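You operate a simulated robot arm through the tools that you are given. There is no shell and no other tool. Be economical: measure what you need, move in short steps, check, and stop when the job is done.

You run a simulated two-armed robot. Do the job below in one go: nothing can be reset, and whatever is moved stays where it is left.

JOB
On the worktop, fold the tea towel in half.

Only the result counts: the job must be done as asked and must still hold three seconds after the hand-in. Knocking over, shifting, dropping, spilling or breaking anything else fails it. Flat cloth is picked up by pressing the open fingertips on it (5 to 10 N) and closing them slowly along it; thin cloth reads only 2 to 8 mm in the jaws.

ROBOT AND FRAMES
Two 7-joint arms with two-finger grippers on one trunk, on a base that drives. Base frame: it is fixed to the floor where the robot stands at the start and does not move with it; the origin is under the middle of the robot, x ahead of it, y to its left, z up; the surface under the hand at the start is at about z = 90. Lengths are in cm, angles in degrees, forces in N, time in s.
The left shoulder is at the start at [7.1, 17.5, 110.1], the right one opposite. With the tool pointing down near the work surface each hand reaches from about 10 to 86 cm from the robot's upright axis, wherever it stands, measured 20 degrees to its own side. Places, roughly: worktop [60, 70, 90]. Payload 2.94 kg a hand.
The TCP of each hand is the grasp point between the finger pads, 3 cm short of the fingertips. In the tool frame z runs along the fingers and y along their closing line. The gripper opens to 13.8 cm. The gripper's body begins 10.9 cm behind the TCP.
Orientation is that of the tool frame in the base frame, as a unit quaternion [w, x, y, z]. With the fingers straight down and closing along the base's y, the tool's x points along the base's -x, its y along +y and its z along -z.

CONTROLS
- The arms move only by the tool jog_arm. It takes "left_targets", "right_targets" or both (then of equal length, played together; a hand with none holds still); each is a list that holds one entry, the list of rows, each a list of 7 numbers: the turn, a rotation vector about the tool's x, y, z in degrees, then the shift along the tool's x, y, z in cm, then the finger opening in cm, from 0 to 13.8. In form: [[[wx, wy, wz, x, y, z, grip], ...]]. A call has 1 to 8 rows; each row shifts and turns the commanded pose from where the row before left it, along the tool's axes as they then stand. Rows are played at 5 a second. More than 5 cm and 8.6 degrees between two rows, or a gripper value outside its range, and nothing of the call is played. A pose out of reach is approached as far as the arm can. The call stops where the force on the tool passes 40 N (or 10 N more than at its start, if that is more) or the arm is blocked; 0.2 s more then pass. The fingers move at their own pace and stop on an object; they squeeze with about 34 N. The grip force told is the motor's: it shows also when the fingers shut on nothing. Time passes only in rows, and 0.2 s behind the last, so rows that do not move let the fingers close. It gives the time, the measured TCP pose, the force on the tool (base axes), the opening and the grip force at its end, in the units of the frame above (readings bear some noise), with the torque about the TCP (base axes, N m) and any sound that the robot's microphone picked up.
- Cameras (640 x 400 px; columns grow to the right, rows downward): "scene" is now at [15.68, 0.56, 155.99]; the picture's right is [0.09, -1.00, 0.00], its down [-0.88, -0.08, -0.46] and it looks along [0.46, 0.04, -0.89] (base axes); focal length 253 px, centre (320, 200). "left" rides on the left gripper at [7.1, -1.9, -14.6] in its tool frame; the picture's right is [0.26, 0.97, 0.00], its down [-0.85, 0.23, -0.48] and it looks along [-0.46, 0.12, 0.88] (tool axes); focal length 280 px, centre (320, 200). "right" rides on the right gripper at [7.1, 1.9, -14.6] in its tool frame; the picture's right is [-0.26, 0.97, 0.00], its down [-0.85, -0.23, -0.48] and it looks along [-0.46, -0.12, 0.88] (tool axes); focal length 280 px, centre (320, 200).
- capture(camera): a new picture of that camera. The clock stands still meanwhile.
- lift_body(by): slides the trunk up (or, below 0, down) by that many cm; the arms and the scene camera ride with it, the base frame stays. It gives what a move gives, with no picture.
- steer(legs): drives the robot by 1 to 6 legs, each [ahead, turn to the left] in cm and degrees, along the robot's own axes; the way and the turn of a leg run together, so that a leg with both is an arc; at most 150 cm and 180 degrees a leg. The arms and the cameras ride along, it lands a little off, and it stops where it bumps. It gives what a move gives.
- head_to(pan, tilt): turns the head with the scene camera to pan (to the left, within 120 degrees either way) and tilt (down, from -29 to 69), counted from straight ahead of the robot. It gives what a move gives.
- locate(camera, pixels): for up to 12 pixels [column, row] of the newest picture of that camera ("zoom" is the newest enlarged one), the place [x, y, z] in the base frame of the surface seen there, good to about 0.2 cm. The clock stands still meanwhile.
- enlarge(camera, box): a new picture of the part [left, top, right, bottom] of that camera's present view, enlarged. The clock stands still meanwhile.
- hand_in(): hands the job in; it is judged then, once.

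Go step by step. Measure first, check grasps and placings, and put right what went wrong. The budget is 80 turns and 58 pictures, counting those below and the enlarged ones. Unless the task says otherwise, let go and move clear before handing in, and close with one line.

The tools are called after "Request:" as name(argument=value, ...) on one line, values as JSON. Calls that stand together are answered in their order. jog_arm: Moves the arms, as the interface text tells. Its arguments: {"type":"object","properties":{"left_targets":{"type":"array"},"right_targets":{"type":"array"}},"required":[]} The other tools are called the same way: lift_body (by) slides the trunk up or down; steer (legs) drives the base; head_to (pan, tilt) turns the head that bears the scene camera; capture (camera) takes a picture; locate (camera, pixels) gives the place of the surface under pixels of a picture; enlarge (camera, box) takes an enlarged picture of a part of a camera's view; hand_in () hands the job in.

At the start:

```text
t: 0.0
left_eef_pos: [53.53, 24.63, 112.47]
left_orientation: [0.0, -0.002, 1.0, 0.0]
left_ft_force: [0.4, 0.4, 0.4]
left_wrist_torque: [0.0, 0.04, -0.04]
left_grip_width: 13.8
left_grasp_force: 0.1
right_eef_pos: [49.32, -12.96, 114.27]
right_orientation: [0.0, 0.001, 1.0, 0.002]
right_ft_force: [0.6, 0.4, -0.5]
right_wrist_torque: [0.0, -0.03, -0.02]
right_grip_width: 13.78
right_grasp_force: 0.1
trunk travel left (down, up): [-27.5, 45.9]
robot x, y, heading: [-0.13, -0.04, 0.1]
head pan, tilt: [5.2, 62.3]
```

scene: 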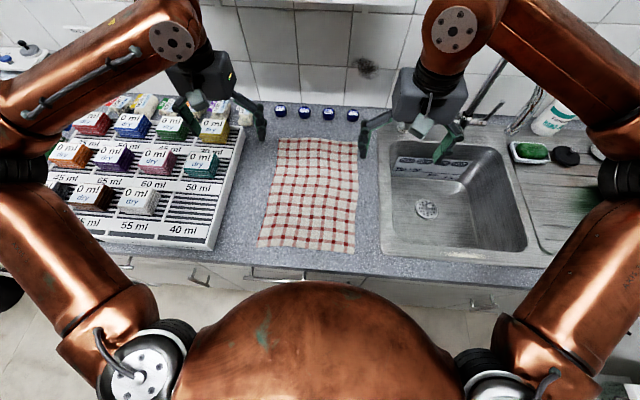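
right: 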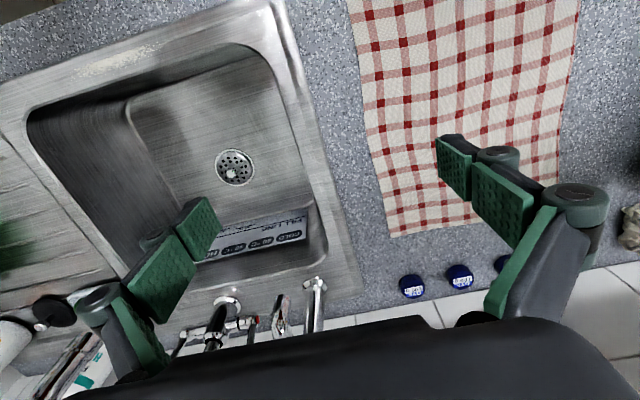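
left: 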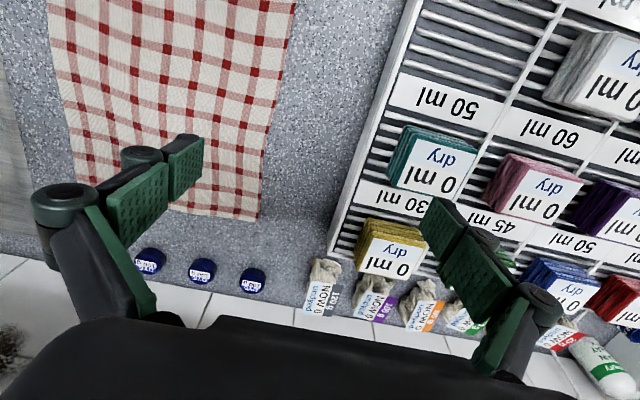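

The towel lies at scene pixels about (280,138)-(358,138)-(355,252)-(257,247), between the rack and the sink. I measure its corners and surroundings.

Request:
locate(camera="scene", pixels=[[280, 139], [357, 140], [354, 252], [258, 246], [308, 195], [308, 139], [306, 249], [268, 190], [356, 195], [225, 245], [385, 250], [305, 110]])

Request:
enlarge(camera="scene", box=[220, 90, 400, 270])

```text
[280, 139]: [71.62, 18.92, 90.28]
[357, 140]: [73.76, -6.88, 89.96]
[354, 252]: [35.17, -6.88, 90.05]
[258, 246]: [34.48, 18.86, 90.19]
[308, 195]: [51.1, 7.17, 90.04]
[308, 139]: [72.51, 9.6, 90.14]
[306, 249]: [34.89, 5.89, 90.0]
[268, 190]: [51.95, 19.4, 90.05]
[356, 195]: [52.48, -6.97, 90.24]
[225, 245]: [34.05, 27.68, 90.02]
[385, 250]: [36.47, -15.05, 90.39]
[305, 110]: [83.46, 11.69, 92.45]
```

```text
2.22 times, centred on (310, 180) of scene
```

zoom: 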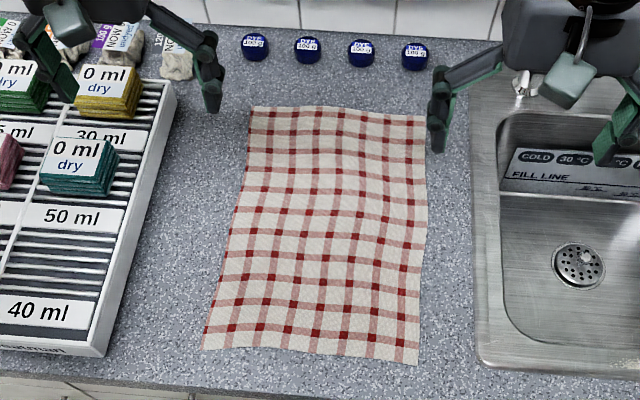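

The towel spans x≈35–73 and y≈-7–19 on a surface at z≈90. I'll lift its near edge with both hands and lay it on the far edge. First I bring both hands above the near corners with the fingers at 3 cm.

Request:
jog_arm(left_targets=[[[0, 0, 0, 3.45, -1.7, 1, 10], [0, 0, 0, 3.45, -1.7, 2, 7], [0, 0, 0, 3.45, -1.7, 3, 5], [0, 0, 0, 3.45, -1.7, 3, 3], [0, 0, 0, 3.5, -1.7, 3, 3], [0, 0, 0, 0, 0, 0, 3]]], right_targets=[[[0, 0, 0, 2.6, 1.9, 1, 10], [0, 0, 0, 2.6, 1.9, 3, 7], [0, 0, 0, 2.6, 1.9, 3, 5], [0, 0, 0, 2.6, 1.9, 3.5, 3], [0, 0, 0, 2.7, 1.8, 3.5, 3], [0, 0, 0, 0, 0, 0, 3]]])

Request:
capture(camera="scene")

Request:
capture(camera="left")

Request:
capture(camera="right")

```text
t: 1.4
left_eef_pos: [38.84, 17.2, 102.69]
left_orientation: [0.0, -0.001, 1.0, 0.0]
left_ft_force: [-0.4, 0.4, 0.3]
left_wrist_torque: [0.01, -0.02, -0.02]
left_grip_width: 3.0
left_grasp_force: 0.1
left hand out of reach, approached as far as the arm can: row 5
right_eef_pos: [36.06, -3.64, 100.56]
right_orientation: [0.001, 0.001, 1.0, 0.001]
right_ft_force: [-0.1, -0.3, -0.3]
right_wrist_torque: [0.03, -0.01, -0.01]
right_grip_width: 2.98
right_grasp_force: 0.0
trunk travel left (down, up): [-27.5, 45.9]
robot x, y, heading: [0.21, 0.19, 0.0]
head pan, tilt: [5.2, 62.3]
```

```text
53 pictures are left
```

scene: 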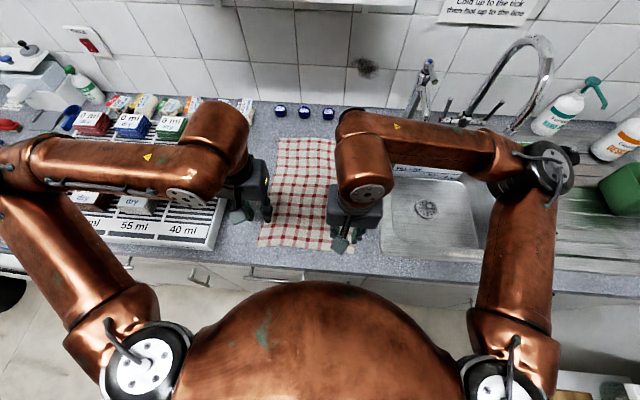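

```text
52 pictures are left
```

left: 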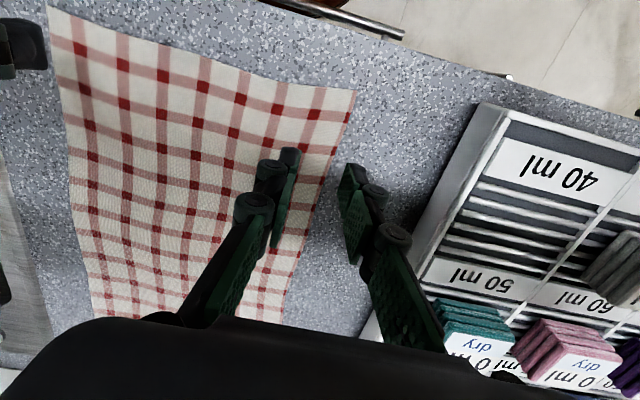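

```text
51 pictures are left
```

right: 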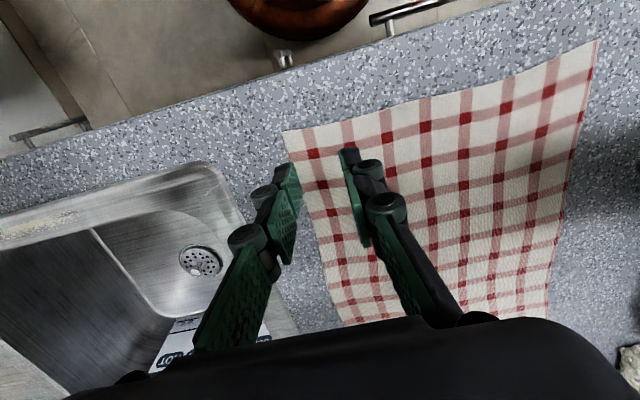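

The right hand is in place. The left stopped short because its arm is folded too tight (38.8, 17.2), so I back the base up a little.

Request:
steer(legs=[[-9, 0]])

```text
t: 2.5
left_eef_pos: [31.57, 17.37, 102.28]
left_orientation: [-0.011, -0.002, 1.0, 0.0]
left_ft_force: [-0.7, -0.3, -0.1]
left_wrist_torque: [0.01, -0.15, 0.04]
left_grip_width: 2.99
left_grasp_force: 0.1
right_eef_pos: [28.96, -3.57, 100.21]
right_orientation: [-0.011, 0.002, 1.0, 0.0]
right_ft_force: [-0.9, -0.2, -0.9]
right_wrist_torque: [0.01, -0.09, -0.02]
right_grip_width: 3.01
right_grasp_force: 0.0
trunk travel left (down, up): [-27.5, 45.9]
robot x, y, heading: [-9.21, -0.22, 0.3]
head pan, tilt: [5.2, 62.3]
```

The base is at x≈-9.2. I let the hands settle and read their poses again.

Request:
jog_arm(left_targets=[[[0, 0, 0, 0, 0, 0, 3], [0, 0, 0, 0, 0, 0, 3]]], right_targets=[[[0, 0, 0, 0, 0, 0, 3], [0, 0, 0, 0, 0, 0, 3]]])

Request:
capture(camera="scene")

Request:
locate(camera="scene", pixels=[[320, 200]])

```text
t: 3.1
left_eef_pos: [26.66, 17.31, 103.83]
left_orientation: [0.016, -0.004, 1.0, -0.002]
left_ft_force: [-1.8, -0.4, 0.5]
left_wrist_torque: [-0.04, -0.26, -0.02]
left_grip_width: 3.0
left_grasp_force: 0.1
right_eef_pos: [23.99, -3.59, 101.68]
right_orientation: [0.016, -0.001, 1.0, 0.002]
right_ft_force: [-1.4, 0.7, 1.2]
right_wrist_torque: [-0.04, -0.15, 0.0]
right_grip_width: 2.99
right_grasp_force: 0.1
trunk travel left (down, up): [-27.5, 45.9]
robot x, y, heading: [-9.04, -0.13, 0.5]
head pan, tilt: [5.2, 62.3]
```

```text
50 pictures are left
```

scene: 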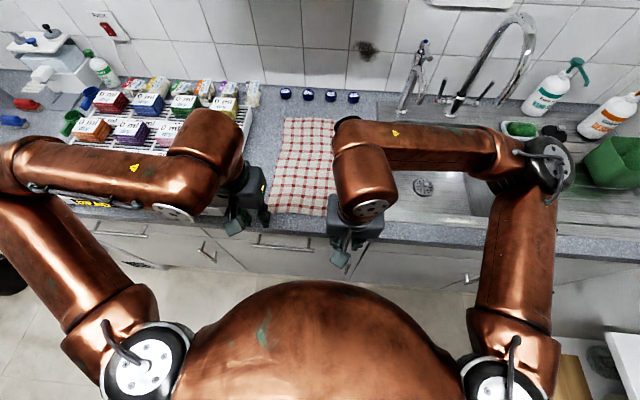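

```text
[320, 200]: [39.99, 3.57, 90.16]
```

The hands are still swaying after the drive. I wait a little longer before moving.

Request:
jog_arm(left_targets=[[[0, 0, 0, 0, 0, 0, 3], [0, 0, 0, 0, 0, 0, 3], [0, 0, 0, 0, 0, 0, 3], [0, 0, 0, 0, 0, 0, 3], [0, 0, 0, 0, 0, 0, 3]]], right_targets=[[[0, 0, 0, 0, 0, 0, 3], [0, 0, 0, 0, 0, 0, 3], [0, 0, 0, 0, 0, 0, 3], [0, 0, 0, 0, 0, 0, 3], [0, 0, 0, 0, 0, 0, 3]]])

```text
t: 4.3
left_eef_pos: [28.61, 17.3, 103.0]
left_orientation: [0.005, -0.002, 1.0, -0.001]
left_ft_force: [0.1, 0.2, -0.7]
left_wrist_torque: [-0.01, 0.02, -0.03]
left_grip_width: 3.01
left_grasp_force: 0.0
right_eef_pos: [25.88, -3.61, 100.85]
right_orientation: [0.004, 0.001, 1.0, 0.002]
right_ft_force: [0.2, -0.4, -0.4]
right_wrist_torque: [0.0, 0.02, 0.05]
right_grip_width: 3.01
right_grasp_force: 0.1
trunk travel left (down, up): [-27.5, 45.9]
robot x, y, heading: [-9.14, -0.3, -0.0]
head pan, tilt: [5.2, 62.3]
```

Settled. I move both hands to about 2.5 cm above the near corners.

Request:
jog_arm(left_targets=[[[0, 0, 0, -2.4, -0.3, 0.5, 3], [0, 0, 0, -2.4, -0.3, 2, 3], [0, 0, 0, -2.3, -0.3, 2.5, 3], [0, 0, 0, 0, 0, 2.5, 3], [0, 0, 0, 0, 0, 0, 3], [0, 0, 0, 0, 0, 0, 3]]], right_targets=[[[0, 0, 0, -3.5, -0.1, 0.5, 3], [0, 0, 0, -3.5, -0.1, 1, 3], [0, 0, 0, -3.5, 0, 2, 3], [0, 0, 0, 0, 0, 1.8, 3], [0, 0, 0, 0, 0, 0, 3], [0, 0, 0, 0, 0, 0, 3]]])

Request:
capture(camera="left")

Request:
capture(camera="right")

```text
t: 5.7
left_eef_pos: [35.59, 16.54, 95.57]
left_orientation: [0.006, -0.002, 1.0, 0.0]
left_ft_force: [0.3, -0.2, 0.5]
left_wrist_torque: [0.02, -0.02, 0.04]
left_grip_width: 2.99
left_grasp_force: 0.1
right_eef_pos: [36.44, -3.86, 95.71]
right_orientation: [0.005, 0.002, 1.0, 0.002]
right_ft_force: [-0.3, -0.1, -0.7]
right_wrist_torque: [0.01, 0.0, -0.01]
right_grip_width: 2.97
right_grasp_force: 0.0
trunk travel left (down, up): [-27.5, 45.9]
robot x, y, heading: [-9.04, -0.26, 0.2]
head pan, tilt: [5.2, 62.3]
```

```text
49 pictures are left
```

left: 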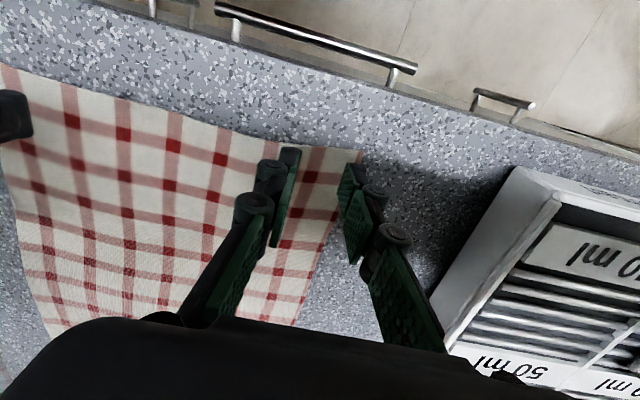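

```text
48 pictures are left
```

right: 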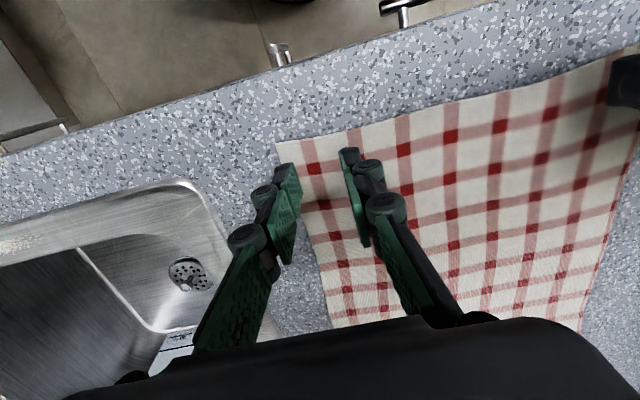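

The outer fingers sit close to the towel's side edges, so I shift both hands inward a little and lower to contact.

Request:
jog_arm(left_targets=[[[0, 0, 0, 0, -0.9, 0, 3], [0, 0, 0, 0, 0, 1, 3], [0, 0, 0, 0, 0, 1, 3], [0, 0, 0, 0, 0, 0.5, 3], [0, 0, 0, 0, 0, 0, 3]]], right_targets=[[[0, 0, 0, 0.2, 0.8, 0, 3], [0, 0, 0, 0, 0, 1, 3], [0, 0, 0, 0, 0, 1, 3], [0, 0, 0, 0, 0, 0.6, 3], [0, 0, 0, 0, 0, 0, 3]]])

```text
t: 6.9
left_eef_pos: [35.76, 15.67, 93.16]
left_orientation: [0.006, -0.002, 1.0, 0.0]
left_ft_force: [1.0, 0.7, 7.7]
left_wrist_torque: [0.05, 0.03, -0.01]
left_grip_width: 2.98
left_grasp_force: 0.0
right_eef_pos: [36.17, -2.95, 93.15]
right_orientation: [0.006, 0.002, 1.0, 0.002]
right_ft_force: [-0.2, -0.6, 2.1]
right_wrist_torque: [-0.05, 0.05, -0.01]
right_grip_width: 2.98
right_grasp_force: 0.1
trunk travel left (down, up): [-27.5, 45.9]
robot x, y, heading: [-8.82, -0.08, 0.3]
head pan, tilt: [5.2, 62.3]
```

Contact: 7.7 N on the left, 2.1 N on the right. I press slightly more on the right and close both slowly, shifting inward so the inner fingers stay put.

Request:
jog_arm(left_targets=[[[0, 0, 0, 0, 0, 0, 3], [0, 0, 0, 0, -0.25, 0, 2.5], [0, 0, 0, 0, -0.25, 0, 2.0], [0, 0, 0, 0, -0.25, 0, 1.5], [0, 0, 0, 0, -0.25, 0, 1.0], [0, 0, 0, 0, -0.25, 0, 0.5], [0, 0, 0, 0, -0.15, 0, 0], [0, 0, 0, 0, 0, 0, 0]]], right_targets=[[[0, 0, 0, 0, 0, 0.15, 3], [0, 0, 0, 0, 0.25, 0, 2.5], [0, 0, 0, 0, 0.25, 0, 2.0], [0, 0, 0, 0, 0.25, 0, 1.5], [0, 0, 0, 0, 0.25, 0, 1.0], [0, 0, 0, 0, 0.25, 0, 0.5], [0, 0, 0, 0, 0.15, 0, 0], [0, 0, 0, 0, 0, 0, 0]]])

Request:
capture(camera="left")

Request:
capture(camera="right")

```text
t: 8.7
left_eef_pos: [35.71, 14.23, 93.1]
left_orientation: [0.006, -0.001, 1.0, 0.0]
left_ft_force: [0.0, 3.4, -1.2]
left_wrist_torque: [-0.38, -0.03, -0.01]
left_grip_width: 0.4
left_grasp_force: 40.3
right_eef_pos: [36.19, -1.58, 92.99]
right_orientation: [0.004, 0.002, 1.0, 0.001]
right_ft_force: [0.2, 0.4, -0.8]
right_wrist_torque: [0.06, -0.01, 0.02]
right_grip_width: 0.03
right_grasp_force: 24.5
trunk travel left (down, up): [-27.5, 45.9]
robot x, y, heading: [-8.69, -0.53, 0.1]
head pan, tilt: [5.2, 62.3]
```

```text
47 pictures are left
```

left: 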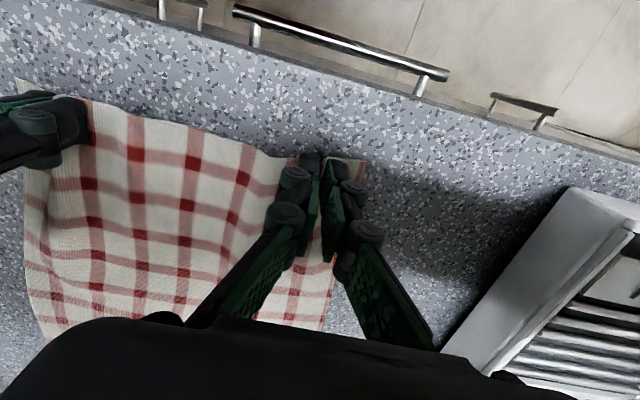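

```text
46 pictures are left
```

right: 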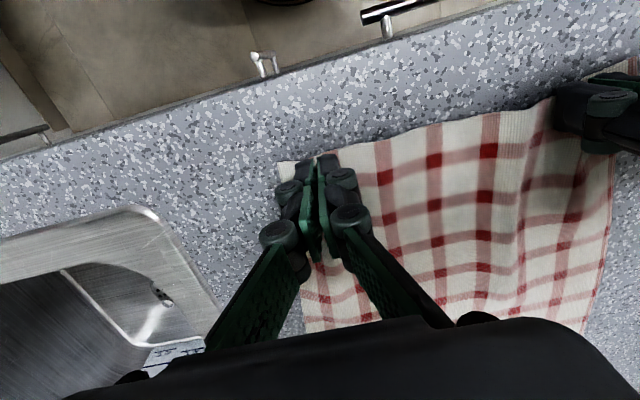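

The left hand holds cloth (4 mm), but the right closed on nothing (0.3 mm). I reopen the right and press harder before closing.

Request:
jog_arm(right_targets=[[[0, 0, 0, 0, 0, -1, 0.5], [0, 0, 0, 0, -0.6, 0, 3], [0, 0, 0, 0, -0.6, 0, 3], [0, 0, 0, 0, 0, 0.8, 3], [0, 0, 0, 0, 0, 0.4, 3], [0, 0, 0, 0, 0, 0, 3]]])

Request:
capture(camera="right")

```text
t: 10.1
left_eef_pos: [35.55, 14.1, 93.22]
left_orientation: [0.006, -0.002, 1.0, -0.001]
left_ft_force: [0.8, -2.9, 4.3]
left_wrist_torque: [0.46, 0.06, -0.01]
left_grip_width: 0.45
left_grasp_force: 40.7
right_eef_pos: [36.26, -2.88, 93.07]
right_orientation: [0.006, 0.002, 1.0, 0.002]
right_ft_force: [4.9, -2.8, 34.4]
right_wrist_torque: [-0.28, -0.07, 0.0]
right_grip_width: 3.12
right_grasp_force: 0.5
trunk travel left (down, up): [-27.5, 45.9]
robot x, y, heading: [-9.07, 0.04, 0.3]
head pan, tilt: [5.2, 62.3]
```

```text
45 pictures are left
```

right: 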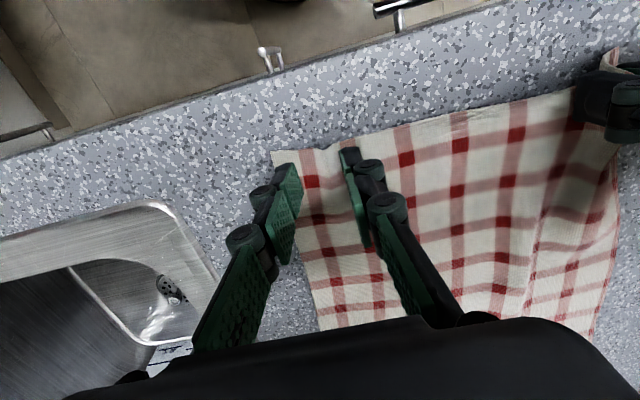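

The press is now 34 N, too hard. I ease up 0.18 cm and close slowly.

Request:
jog_arm(right_targets=[[[0, 0, 0, 0, 0, -0.18, 3], [0, 0, 0, 0, 0, 0, 3]]])

```text
t: 10.7
left_eef_pos: [35.64, 14.2, 93.25]
left_orientation: [0.005, -0.002, 1.0, 0.0]
left_ft_force: [0.2, -2.5, 6.9]
left_wrist_torque: [-0.02, -0.1, -0.01]
left_grip_width: 0.13
left_grasp_force: 31.4
right_eef_pos: [36.26, -2.87, 93.14]
right_orientation: [0.007, 0.002, 1.0, 0.002]
right_ft_force: [3.3, 1.4, 31.7]
right_wrist_torque: [0.13, 0.0, -0.09]
right_grip_width: 3.1
right_grasp_force: 3.1
trunk travel left (down, up): [-27.5, 45.9]
robot x, y, heading: [-8.87, -0.18, 0.1]
head pan, tilt: [5.2, 62.3]
```

The right still reads 31.7 N, and the left opening fell to 1.3 mm, so it may be slipping. I ease the right further and look at the left.

Request:
jog_arm(right_targets=[[[0, 0, 0, 0, 0, -0.25, 3], [0, 0, 0, 0, 0, 0, 3]]])

Request:
enlarge(camera="left", box=[220, 100, 420, 225])

```text
t: 11.3
left_eef_pos: [35.65, 14.16, 93.14]
left_orientation: [0.005, -0.001, 1.0, 0.0]
left_ft_force: [-0.8, -3.5, 5.6]
left_wrist_torque: [-0.48, -0.13, 0.01]
left_grip_width: 0.03
left_grasp_force: 28.2
right_eef_pos: [36.18, -2.8, 93.16]
right_orientation: [0.004, 0.001, 1.0, 0.0]
right_ft_force: [1.2, 2.9, 11.2]
right_wrist_torque: [0.15, 0.01, -0.02]
right_grip_width: 3.08
right_grasp_force: 0.4
trunk travel left (down, up): [-27.5, 45.9]
robot x, y, heading: [-8.99, 0.47, 0.1]
head pan, tilt: [5.2, 62.3]
```

```text
3.20 times, centred on (320, 162) of left
```

zoom: 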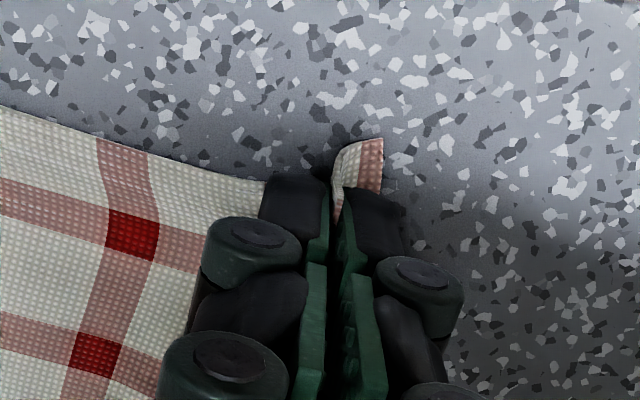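

The left grip has slipped off as well; both outer fingers were too close to the side edges. I open and raise both hands and look again.

Request:
jog_arm(left_targets=[[[0, 0, 0, 0, 0, 0, 2], [0, 0, 0, 0, 0, -2, 4], [0, 0, 0, 4, 0, -3, 4], [0, 0, 0, 4, 0, -3, 4], [0, 0, 0, 0, 0, 0, 4]]], right_targets=[[[0, 0, 0, 0, 0, -1, 3], [0, 0, 0, 0, 0, -2, 4], [0, 0, 0, 4, 0, -3, 4], [0, 0, 0, 4, 0, -3, 4], [0, 0, 0, 0, 0, 0, 4]]])

Request:
capture(camera="left")

Request:
capture(camera="right")

```text
t: 12.5
left_eef_pos: [28.63, 14.69, 102.4]
left_orientation: [0.003, -0.001, 1.0, 0.001]
left_ft_force: [0.1, -0.4, -0.2]
left_wrist_torque: [0.0, 0.05, 0.02]
left_grip_width: 4.0
left_grasp_force: 0.1
left hand out of reach, approached as far as the arm can: row 4
right_eef_pos: [28.18, -2.68, 102.12]
right_orientation: [0.004, 0.002, 1.0, 0.001]
right_ft_force: [-0.2, 0.1, 0.9]
right_wrist_torque: [0.01, 0.05, 0.03]
right_grip_width: 4.05
right_grasp_force: 0.0
trunk travel left (down, up): [-27.5, 45.9]
robot x, y, heading: [-9.52, -0.04, 0.3]
head pan, tilt: [5.2, 62.3]
```

```text
43 pictures are left
```

left: 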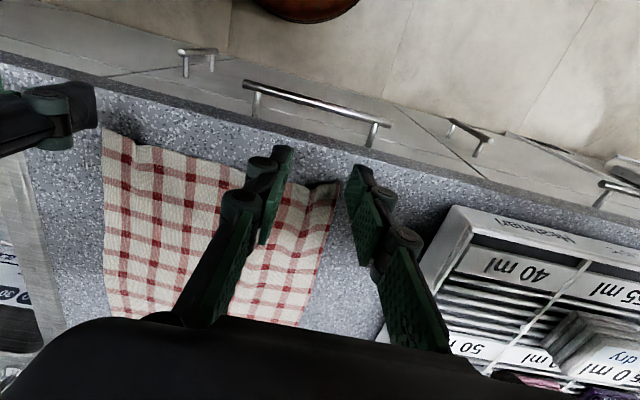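

```text
42 pictures are left
```

right: 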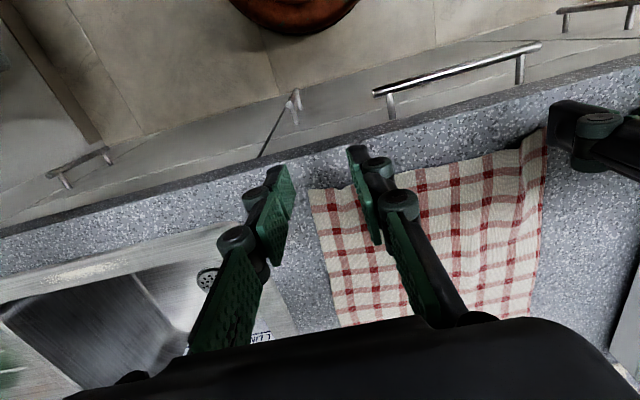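

Request:
locate(camera="left", pixels=[[105, 130], [338, 182], [325, 185], [240, 166], [180, 155], [334, 205], [318, 265], [305, 185]])

Request:
locate(camera="right", pixels=[[312, 191], [330, 188], [322, 230], [544, 133], [520, 148], [440, 168], [335, 280]])

```text
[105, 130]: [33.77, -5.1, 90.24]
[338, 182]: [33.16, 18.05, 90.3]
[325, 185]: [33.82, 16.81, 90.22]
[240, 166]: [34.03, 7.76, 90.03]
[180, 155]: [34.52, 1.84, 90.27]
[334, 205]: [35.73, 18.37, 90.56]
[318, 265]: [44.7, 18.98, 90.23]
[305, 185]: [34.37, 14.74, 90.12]
```

```text
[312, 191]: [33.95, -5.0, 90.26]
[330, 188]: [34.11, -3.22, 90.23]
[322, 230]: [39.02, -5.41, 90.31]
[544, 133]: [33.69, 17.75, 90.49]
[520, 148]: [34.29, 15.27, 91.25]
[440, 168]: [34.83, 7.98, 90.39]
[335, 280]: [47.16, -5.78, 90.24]
```

The near edge now lies at x≈34, from y≈-5 to 18. I'll grasp one corner at a time with a 4 cm opening set further in, starting with the left.

Request:
jog_arm(left_targets=[[[0, 0, 0, -3.3, 0.1, 0, 4], [0, 0, 0, -3.3, 0.1, 2, 4], [0, 0, 0, 0, 0, 3, 4], [0, 0, 0, 0, 0, 3, 4], [0, 0, 0, 0, 0, 0.8, 4], [0, 0, 0, 0, 0, 0.4, 4], [0, 0, 0, 0, 0, 0, 4]]])

Request:
capture(camera="left")

```text
t: 14.1
left_eef_pos: [35.51, 14.98, 93.23]
left_orientation: [0.006, -0.001, 1.0, 0.0]
left_ft_force: [0.1, -0.5, -0.2]
left_wrist_torque: [0.0, 0.01, 0.0]
left_grip_width: 3.99
left_grasp_force: 0.1
right_eef_pos: [28.18, -2.72, 102.09]
right_orientation: [0.005, 0.001, 1.0, 0.001]
right_ft_force: [0.1, 0.2, 0.5]
right_wrist_torque: [-0.01, 0.02, 0.05]
right_grip_width: 3.99
right_grasp_force: 0.0
trunk travel left (down, up): [-27.5, 45.9]
robot x, y, heading: [-9.18, -0.02, -0.1]
head pan, tilt: [5.2, 62.3]
```

```text
41 pictures are left
```

left: 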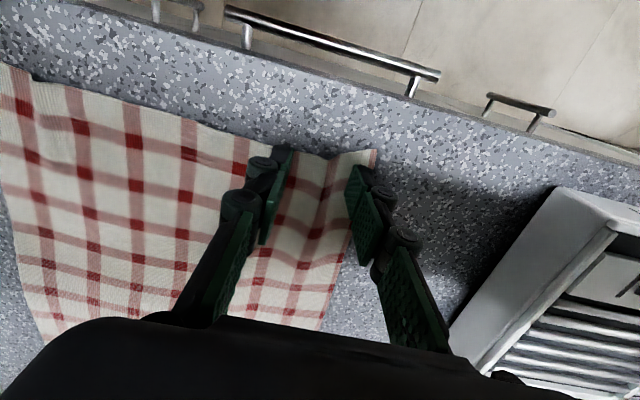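

The outer finger is just inside the edge near (365,180). I shift in slightly and press.

Request:
jog_arm(left_targets=[[[0, 0, 0, 0, -0.4, 0, 4], [0, 0, 0, 0, 0, 0.18, 4], [0, 0, 0, 0, 0, 0, 4]]])

```text
t: 14.9
left_eef_pos: [35.49, 14.48, 93.15]
left_orientation: [0.006, -0.001, 1.0, 0.0]
left_ft_force: [-1.9, 0.5, 12.6]
left_wrist_torque: [0.08, 0.06, 0.0]
left_grip_width: 4.02
left_grasp_force: 0.2
right_eef_pos: [28.08, -2.67, 102.25]
right_orientation: [0.005, 0.001, 1.0, 0.001]
right_ft_force: [0.7, 0.8, -0.1]
right_wrist_torque: [-0.01, 0.0, -0.02]
right_grip_width: 3.98
right_grasp_force: 0.1
trunk travel left (down, up): [-27.5, 45.9]
robot x, y, heading: [-9.13, -0.03, -0.1]
head pan, tilt: [5.2, 62.3]
```

The press is 12.6 N. I ease slightly and close slowly.

Request:
jog_arm(left_targets=[[[0, 0, 0, 0, 0, -0.05, 3.5], [0, 0, 0, 0, 0, 0, 3.0], [0, 0, 0, 0, 0, 0, 2.5], [0, 0, 0, 0, 0, 0, 2.0], [0, 0, 0, 0, 0, 0, 1.5], [0, 0, 0, 0, 0, 0, 1.0], [0, 0, 0, 0, 0, 0, 0.5], [0, 0, 0, 0, 0, 0, 0]]])

Request:
capture(camera="left")

```text
t: 16.7
left_eef_pos: [35.46, 14.39, 93.07]
left_orientation: [0.005, -0.002, 1.0, -0.002]
left_ft_force: [-0.2, -2.5, 0.4]
left_wrist_torque: [0.16, 0.03, -0.01]
left_grip_width: 0.29
left_grasp_force: 30.7
right_eef_pos: [28.04, -2.62, 102.1]
right_orientation: [0.005, 0.002, 1.0, 0.002]
right_ft_force: [-0.7, 0.2, 0.5]
right_wrist_torque: [0.03, 0.01, -0.03]
right_grip_width: 3.99
right_grasp_force: 0.1
trunk travel left (down, up): [-27.5, 45.9]
robot x, y, heading: [-9.34, 0.0, 0.2]
head pan, tilt: [5.2, 62.3]
```

```text
40 pictures are left
```

left: 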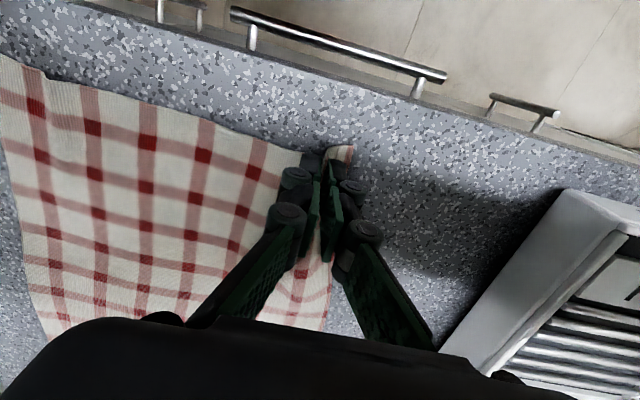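

The opening is 2.9 mm. I lift 2 cm to test the hold.

Request:
jog_arm(left_targets=[[[0, 0, 0, 0, 0, 0, 0], [0, 0, 0, 0, 0, -0.7, 0], [0, 0, 0, 0, 0, -0.8, 0], [0, 0, 0, 0, 0, -0.8, 0], [0, 0, 0, 0, 0, 0, 0]]])

Request:
capture(camera="left")

```text
t: 17.9
left_eef_pos: [35.56, 14.54, 95.44]
left_orientation: [0.006, -0.002, 1.0, -0.001]
left_ft_force: [0.9, -0.3, -0.6]
left_wrist_torque: [0.01, 0.1, 0.01]
left_grip_width: 0.78
left_grasp_force: 40.9
right_eef_pos: [28.11, -2.68, 102.1]
right_orientation: [0.004, 0.002, 1.0, 0.001]
right_ft_force: [0.8, -1.0, -0.1]
right_wrist_torque: [0.0, 0.01, 0.01]
right_grip_width: 4.01
right_grasp_force: 0.2
trunk travel left (down, up): [-27.5, 45.9]
robot x, y, heading: [-9.26, -0.21, 0.1]
head pan, tilt: [5.2, 62.3]
```

```text
39 pictures are left
```

left: 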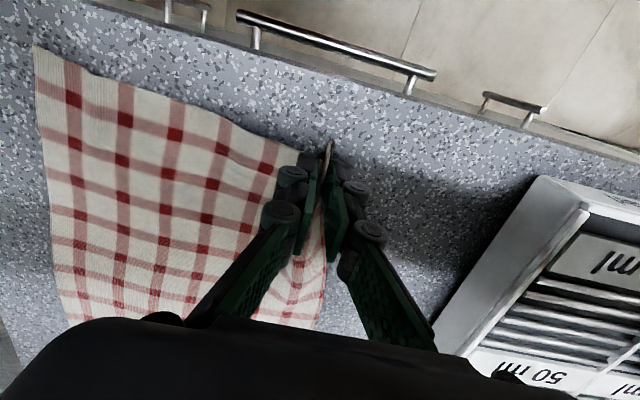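

The left holds firmly (7.8 mm at 41 N, cloth lifting). Now the right corner: I measure it.

Request:
locate(camera="left", pixels=[[35, 47], [42, 100], [80, 70], [130, 88], [48, 160]])

Request:
jog_arm(right_targets=[[[0, 0, 0, -3.6, 0.5, 0, 4], [0, 0, 0, -3.6, 0.5, 2, 4], [0, 0, 0, 0, 0, 2.3, 4], [0, 0, 0, 0, 0, 2, 4], [0, 0, 0, 0, 0, 0, 4]]])

Request:
capture(camera="right")

```text
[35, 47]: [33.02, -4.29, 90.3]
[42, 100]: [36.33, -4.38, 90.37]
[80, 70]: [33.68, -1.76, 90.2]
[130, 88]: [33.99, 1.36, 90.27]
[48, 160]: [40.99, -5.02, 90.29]
```

```text
t: 19.1
left_eef_pos: [35.32, 14.58, 95.4]
left_orientation: [0.005, -0.002, 1.0, 0.0]
left_ft_force: [0.0, -0.2, 4.4]
left_wrist_torque: [-0.03, 0.03, -0.01]
left_grip_width: 0.2
left_grasp_force: 35.1
right_eef_pos: [35.27, -1.89, 95.7]
right_orientation: [0.006, 0.002, 1.0, 0.002]
right_ft_force: [-0.5, 0.2, 0.1]
right_wrist_torque: [0.01, 0.0, 0.03]
right_grip_width: 3.99
right_grasp_force: 0.1
trunk travel left (down, up): [-27.5, 45.9]
robot x, y, heading: [-8.88, 0.03, 0.1]
head pan, tilt: [5.2, 62.3]
```

```text
38 pictures are left
```

right: 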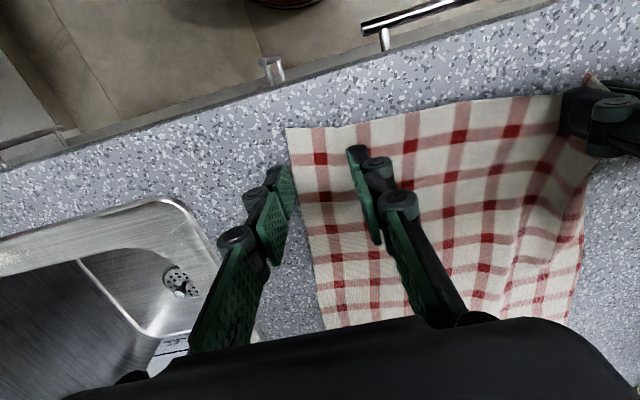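

The right edge is at y≈-4.3, so I move inward 1.1 cm, then press.

Request:
jog_arm(right_targets=[[[0, 0, 0, 0.5, 1.1, 0, 3.8], [0, 0, 0, 0, 0, 1.2, 3.8], [0, 0, 0, 0, 0, 1.2, 3.8], [0, 0, 0, 0, 0, 0.3, 3.8], [0, 0, 0, 0, 0, 0, 3.8]]])

Request:
capture(camera="right")

```text
t: 20.3
left_eef_pos: [35.47, 14.59, 95.39]
left_orientation: [0.005, -0.002, 1.0, -0.001]
left_ft_force: [-0.3, 0.2, -0.3]
left_wrist_torque: [0.04, 0.01, -0.05]
left_grip_width: 0.45
left_grasp_force: 29.7
right_eef_pos: [34.9, -0.73, 93.1]
right_orientation: [0.006, 0.001, 1.0, 0.002]
right_ft_force: [0.2, 2.1, 3.2]
right_wrist_torque: [-0.03, 0.04, 0.01]
right_grip_width: 3.78
right_grasp_force: 0.1
trunk travel left (down, up): [-27.5, 45.9]
robot x, y, heading: [-9.2, 0.14, 0.1]
head pan, tilt: [5.2, 62.3]
```

```text
37 pictures are left
```

right: 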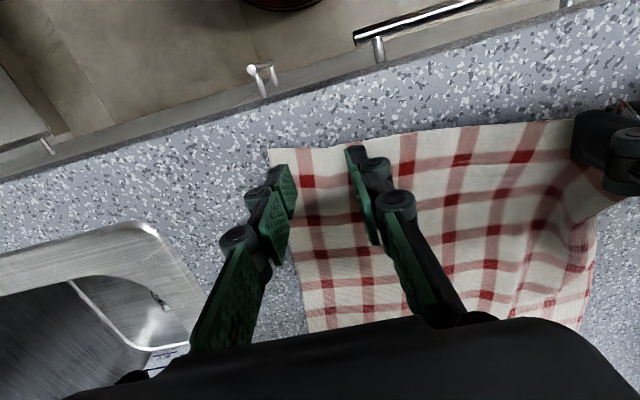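

The outer finger is now inside the edge (275,165). I press a bit more and close slowly.

Request:
jog_arm(right_targets=[[[0, 0, 0, 0, 0, 0.1, 3.8], [0, 0, 0, 0, 0, 0, 3.3], [0, 0, 0, 0, 0, 0, 2.8], [0, 0, 0, 0, 0, 0, 2.3], [0, 0, 0, 0, 0, 0, 1.7], [0, 0, 0, 0, 0, 0, 1.1], [0, 0, 0, 0, 0, 0, 0.5], [0, 0, 0, 0, 0, 0, 0]]])

Request:
jog_arm(right_targets=[[[0, 0, 0, 0, 0, 0, 0], [0, 0, 0, 0, 0, -0.7, 0], [0, 0, 0, 0, 0, -0.8, 0], [0, 0, 0, 0, 0, -0.7, 0], [0, 0, 0, 0, 0, 0, 0]]])

Request:
capture(camera="right")

```text
t: 22.1
left_eef_pos: [35.51, 14.59, 95.46]
left_orientation: [0.005, -0.002, 1.0, -0.001]
left_ft_force: [0.4, -0.2, 3.1]
left_wrist_torque: [0.03, -0.3, 0.03]
left_grip_width: 0.0
left_grasp_force: 27.2
right_eef_pos: [34.96, -0.79, 93.06]
right_orientation: [0.005, 0.001, 1.0, 0.0]
right_ft_force: [0.4, 0.1, 0.5]
right_wrist_torque: [0.01, -0.02, 0.0]
right_grip_width: 0.01
right_grasp_force: 23.0
trunk travel left (down, up): [-27.5, 45.9]
robot x, y, heading: [-9.2, -0.3, 0.2]
head pan, tilt: [5.2, 62.3]
```

```text
t: 23.3
left_eef_pos: [35.31, 14.54, 95.43]
left_orientation: [0.005, -0.001, 1.0, 0.0]
left_ft_force: [-0.6, -0.4, 1.1]
left_wrist_torque: [0.0, 0.0, 0.02]
left_grip_width: 0.48
left_grasp_force: 29.6
right_eef_pos: [34.96, -0.72, 95.25]
right_orientation: [0.005, 0.002, 1.0, 0.001]
right_ft_force: [0.5, 1.1, 0.9]
right_wrist_torque: [0.0, -0.01, -0.05]
right_grip_width: 0.0
right_grasp_force: 28.2
trunk travel left (down, up): [-27.5, 45.9]
robot x, y, heading: [-9.1, -0.13, -0.1]
head pan, tilt: [5.2, 62.3]
```

```text
36 pictures are left
```

right: 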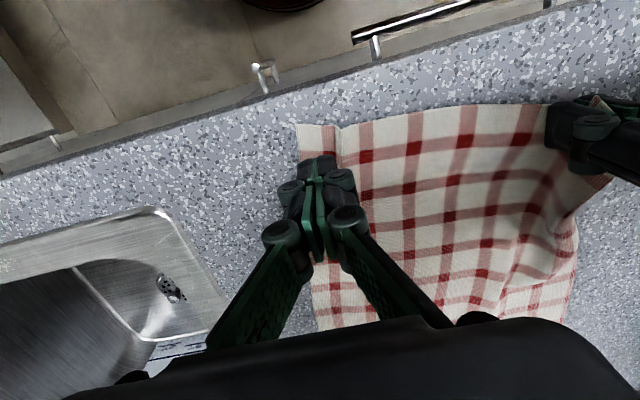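

The right slid over the cloth; the left still holds. I reopen the right and press to about 12 N, as worked on the left.

Request:
jog_arm(right_targets=[[[0, 0, 0, 0.5, 0.1, -0.5, 4], [0, 0, 0, 0, 0, 0, 4], [0, 0, 0, 0, 0, 1.5, 4], [0, 0, 0, 0, 0, 1.2, 4], [0, 0, 0, 0, 0, 0.15, 4], [0, 0, 0, 0, 0, 0, 4]]])

Request:
capture(camera="right")

```text
t: 24.7
left_eef_pos: [35.46, 14.56, 95.44]
left_orientation: [0.006, -0.002, 1.0, 0.0]
left_ft_force: [-0.3, 0.0, -2.0]
left_wrist_torque: [0.05, 0.02, -0.04]
left_grip_width: 0.6
left_grasp_force: 34.5
right_eef_pos: [34.37, -0.48, 93.02]
right_orientation: [0.006, 0.001, 1.0, 0.002]
right_ft_force: [0.6, 1.1, 17.1]
right_wrist_torque: [0.41, -0.01, -0.04]
right_grip_width: 3.81
right_grasp_force: 0.2
trunk travel left (down, up): [-27.5, 45.9]
robot x, y, heading: [-9.04, 0.01, 0.1]
head pan, tilt: [5.2, 62.3]
```

```text
35 pictures are left
```

right: 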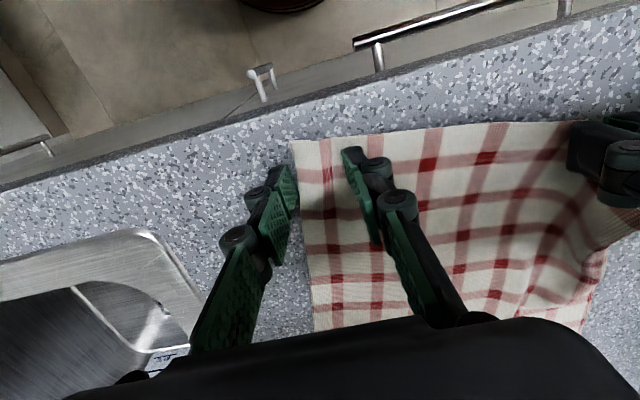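

The right outer finger is off the cloth again (edge at (292,145)). With the right pressing, I draw the left hand 1.3 cm outward for room, then move the right inward and press.

Request:
jog_arm(left_targets=[[[0, 0, 0, 0, 0.65, 0, 0], [0, 0, 0, 0, 0.65, 0, 0], [0, 0, 0, 0, 0, 0, 0], [0, 0, 0, 0, 0, 0, 0], [0, 0, 0, 0, 0, 0, 0], [0, 0, 0, 0, 0, 0, 0]]], right_targets=[[[0, 0, 0, 0, 0, 0, 4], [0, 0, 0, 0, 0, 0, 4], [0, 0, 0, 0, 0, -1.5, 4], [0, 0, 0, 0, 1.4, 0, 4], [0, 0, 0, 0, 0, 1.4, 4], [0, 0, 0, 0, 0, 0, 4]]])

Request:
capture(camera="right")

```text
t: 26.1
left_eef_pos: [35.49, 15.87, 95.38]
left_orientation: [0.004, -0.002, 1.0, 0.0]
left_ft_force: [0.5, -1.3, 1.9]
left_wrist_torque: [-0.01, 0.02, 0.0]
left_grip_width: 0.08
left_grasp_force: 31.9
right_eef_pos: [34.37, 0.81, 93.16]
right_orientation: [0.006, 0.001, 1.0, 0.001]
right_ft_force: [0.1, 0.1, 8.2]
right_wrist_torque: [0.19, 0.08, -0.04]
right_grip_width: 4.03
right_grasp_force: 0.0
trunk travel left (down, up): [-27.5, 45.9]
robot x, y, heading: [-9.28, 0.22, -0.0]
head pan, tilt: [5.2, 62.3]
```

```text
34 pictures are left
```

right: 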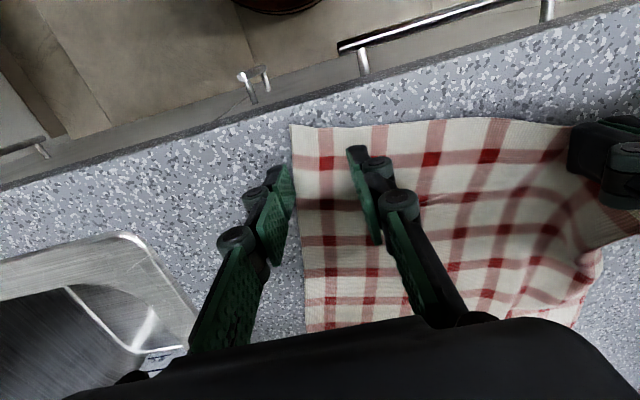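

Request:
locate(camera="right", pixels=[[293, 128], [296, 165], [300, 210], [285, 180], [358, 152], [450, 122], [545, 128], [305, 300]])

Request:
enlarge(camera="right", box=[240, 100, 440, 225])

```text
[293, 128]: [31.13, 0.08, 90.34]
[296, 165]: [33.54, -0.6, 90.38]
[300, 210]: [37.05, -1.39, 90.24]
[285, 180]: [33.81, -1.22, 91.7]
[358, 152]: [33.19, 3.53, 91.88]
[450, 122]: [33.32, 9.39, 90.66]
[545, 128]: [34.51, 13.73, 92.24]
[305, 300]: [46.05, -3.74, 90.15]
```

```text
3.20 times, centred on (340, 162) of right
```

zoom: 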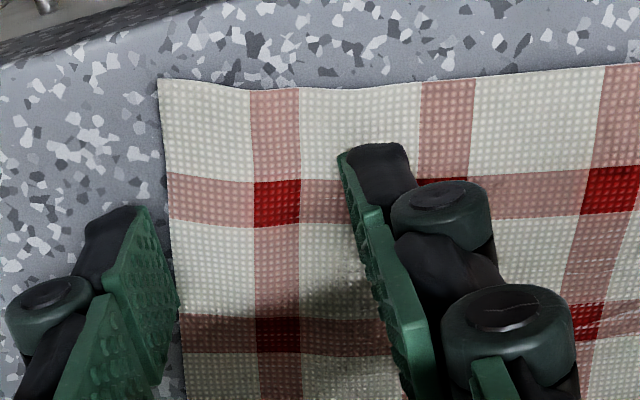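

The towel slid left with that pull (right corner now at (31.1, 0.1)). I use the inner right finger, still pressing, to drag this side back right and slightly forward.

Request:
jog_arm(right_targets=[[[0, 0, 0, 0, 0, 0.05, 4], [0, 0, 0, -0.4, -0.8, 0, 4], [0, 0, 0, -0.4, -0.8, 0, 4], [0, 0, 0, -0.4, -0.8, 0, 4], [0, 0, 0, -0.4, -0.8, 0, 4], [0, 0, 0, -0.4, -0.8, 0, 4], [0, 0, 0, 0, 0, 0, 4]]])

Request:
capture(camera="right")

```text
t: 27.7
left_eef_pos: [35.54, 15.81, 95.6]
left_orientation: [0.005, -0.001, 1.0, 0.0]
left_ft_force: [-0.1, -4.6, -0.9]
left_wrist_torque: [-0.18, 0.0, 0.0]
left_grip_width: 0.36
left_grasp_force: 30.3
right_eef_pos: [36.44, -3.23, 93.03]
right_orientation: [0.004, 0.002, 1.0, 0.001]
right_ft_force: [-0.2, 5.0, 8.7]
right_wrist_torque: [0.43, 0.09, -0.01]
right_grip_width: 4.4
right_grasp_force: 3.6
trunk travel left (down, up): [-27.5, 45.9]
robot x, y, heading: [-8.99, 0.07, -0.1]
head pan, tilt: [5.2, 62.3]
```

```text
32 pictures are left
```

right: 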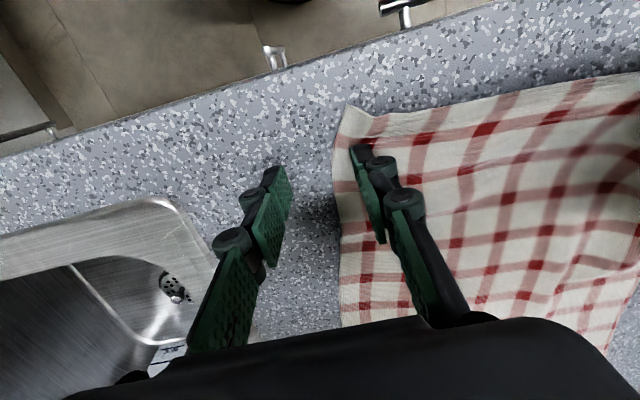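

Request:
locate(camera="right", pixels=[[349, 106], [334, 150], [341, 220], [375, 118], [341, 310], [480, 96], [590, 80]])

Request:
capture(camera="left")

```text
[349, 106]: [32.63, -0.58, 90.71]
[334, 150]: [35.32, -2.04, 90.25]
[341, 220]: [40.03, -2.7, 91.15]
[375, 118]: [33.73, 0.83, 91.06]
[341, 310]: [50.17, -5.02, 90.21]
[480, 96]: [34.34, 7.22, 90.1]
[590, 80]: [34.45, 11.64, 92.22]
```

```text
31 pictures are left
```

left: 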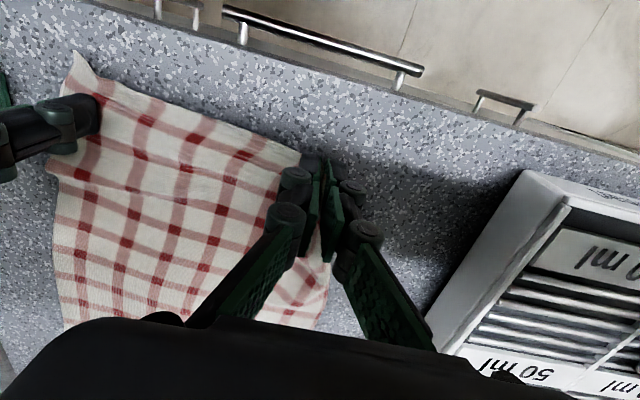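

The cloth is now taut. For the right corner I'll close along x instead, so the left hold doesn't fight it. I lift and yaw the right hand 90°.

Request:
jog_arm(right_targets=[[[0, 0, 0, 0, 0, -2, 4], [0, 0, -8.5, 0, 0, -2, 4], [0, 0, -8.5, 0, 0, -1, 4], [0, 0, -8.5, 0, 0, 0, 4], [0, 0, -8.5, 0, 0, 0, 4], [0, 0, -8.5, 0, 0, 0, 4], [0, 0, -8.5, 0, 0, 0, 4], [0, 0, 0, 0, 0, 0, 4]]])

Request:
jog_arm(right_targets=[[[0, 0, -8.5, 0, 0, 0, 4], [0, 0, -8.5, 0, 0, 0, 4], [0, 0, -8.5, 0, 0, 0, 4], [0, 0, -8.5, 0, 0, 0, 4], [0, 0, -5, 0, 0, 0, 4], [0, 0, 0, 0, 0, 0, 4]]])

Request:
capture(camera="right")

```text
t: 29.5
left_eef_pos: [35.54, 15.76, 95.42]
left_orientation: [0.004, -0.002, 1.0, 0.0]
left_ft_force: [0.3, -0.7, 3.1]
left_wrist_torque: [0.24, 0.0, 0.06]
left_grip_width: 0.26
left_grasp_force: 37.8
right_eef_pos: [36.41, -3.31, 97.97]
right_orientation: [0.005, -0.429, 0.903, 0.0]
right_ft_force: [0.2, 0.3, 0.1]
right_wrist_torque: [-0.05, 0.01, 0.01]
right_grip_width: 4.02
right_grasp_force: 0.1
trunk travel left (down, up): [-27.5, 45.9]
robot x, y, heading: [-9.27, -0.08, -0.1]
head pan, tilt: [5.2, 62.3]
```

```text
t: 30.9
left_eef_pos: [35.58, 15.87, 95.45]
left_orientation: [0.005, -0.002, 1.0, 0.001]
left_ft_force: [-1.2, -3.7, 6.4]
left_wrist_torque: [0.69, -0.07, 0.02]
left_grip_width: 0.0
left_grasp_force: 23.8
right_eef_pos: [36.51, -3.26, 97.95]
right_orientation: [0.005, -0.617, 0.787, -0.002]
right_ft_force: [-0.2, -1.0, -0.2]
right_wrist_torque: [0.02, 0.0, 0.0]
right_grip_width: 3.99
right_grasp_force: 0.0
right hand out of reach, approached as far as the arm can: row 4, 5
trunk travel left (down, up): [-27.5, 45.9]
robot x, y, heading: [-9.15, -0.23, 0.2]
head pan, tilt: [5.2, 62.3]
```

```text
30 pictures are left
```

right: 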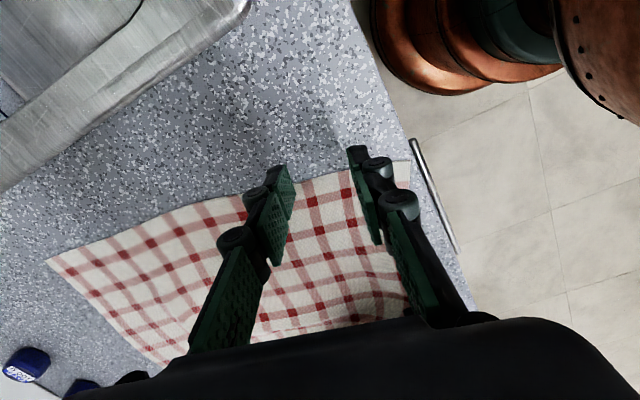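

The hand reached 76° of yaw, which is enough. The corner shows at (410,162); I measure it.

Request:
locate(camera="right", pixels=[[409, 163], [320, 178], [395, 165], [240, 196], [405, 230], [330, 225], [412, 290]])

Request:
enlarge(camera="left", box=[180, 80, 420, 230])

```text
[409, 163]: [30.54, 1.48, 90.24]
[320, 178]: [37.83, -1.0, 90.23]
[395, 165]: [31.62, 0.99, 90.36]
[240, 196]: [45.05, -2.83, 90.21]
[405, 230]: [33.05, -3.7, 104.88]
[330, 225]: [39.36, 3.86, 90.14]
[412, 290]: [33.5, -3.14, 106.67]
```

```text
2.67 times, centred on (300, 155) of left
```

zoom: 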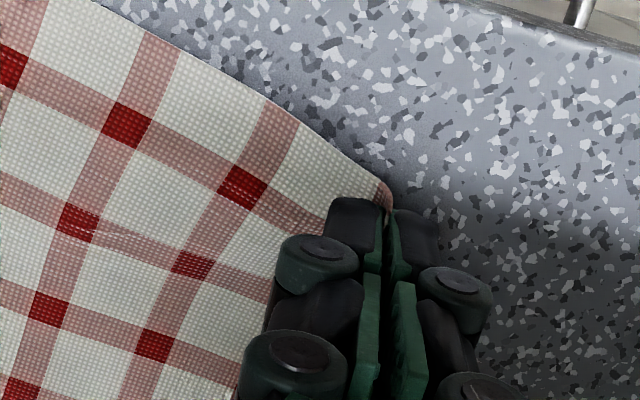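

I move the right fingers over the corner region, target (34.3, 1.9).

Request:
jog_arm(right_targets=[[[0, 0, 0, -2.2, 1.7, 0, 4], [0, 0, 0, -2.3, 1.7, 0, 4], [0, 0, 0, 0, 0, 2, 4], [0, 0, 0, 0, 0, 0, 4], [0, 0, 0, 0, 0, 0, 4]]])

Request:
capture(camera="right")

```text
t: 32.1
left_eef_pos: [35.53, 15.82, 95.44]
left_orientation: [0.005, -0.002, 1.0, 0.0]
left_ft_force: [-0.8, -0.3, 8.7]
left_wrist_torque: [-0.09, -0.19, 0.0]
left_grip_width: 0.01
left_grasp_force: 24.2
right_eef_pos: [34.27, 1.77, 95.97]
right_orientation: [0.005, -0.618, 0.786, -0.002]
right_ft_force: [0.0, -0.2, 0.1]
right_wrist_torque: [-0.01, -0.04, 0.0]
right_grip_width: 4.01
right_grasp_force: 0.0
trunk travel left (down, up): [-27.5, 45.9]
robot x, y, heading: [-8.94, -0.22, -0.1]
head pan, tilt: [5.2, 62.3]
```

```text
28 pictures are left
```

right: 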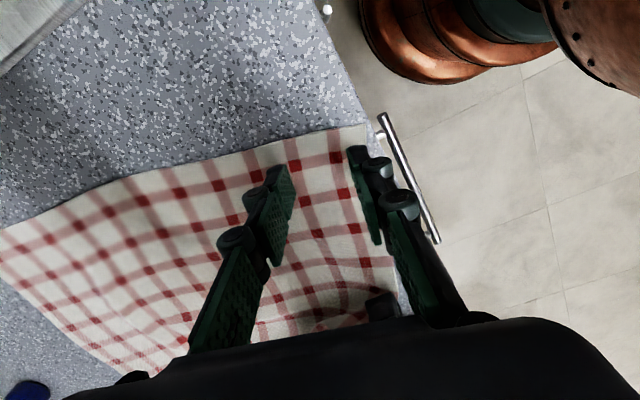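

The near finger is close to the front edge, so I shift 0.8 cm forward and lower to press.

Request:
jog_arm(right_targets=[[[0, 0, 0, 0, -0.8, 0, 4], [0, 0, 0, 0, 0, 1.2, 4], [0, 0, 0, 0, 0, 1.3, 4], [0, 0, 0, 0, 0, 0.4, 4], [0, 0, 0, 0, 0, 0, 4]]])

Request:
capture(camera="right")

```text
t: 33.3
left_eef_pos: [35.48, 15.76, 95.44]
left_orientation: [0.005, -0.001, 1.0, -0.001]
left_ft_force: [-0.3, -2.4, -0.2]
left_wrist_torque: [0.26, 0.03, 0.03]
left_grip_width: 0.48
left_grasp_force: 42.6
right_eef_pos: [35.12, 1.76, 93.26]
right_orientation: [0.006, -0.618, 0.786, -0.002]
right_ft_force: [0.0, -0.8, 4.4]
right_wrist_torque: [-0.03, 0.13, 0.02]
right_grip_width: 4.0
right_grasp_force: 0.0
trunk travel left (down, up): [-27.5, 45.9]
robot x, y, heading: [-9.29, 0.26, -0.0]
head pan, tilt: [5.2, 62.3]
```

```text
27 pictures are left
```

right: 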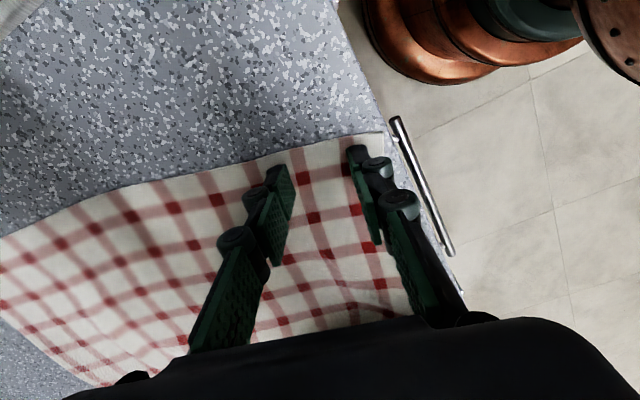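

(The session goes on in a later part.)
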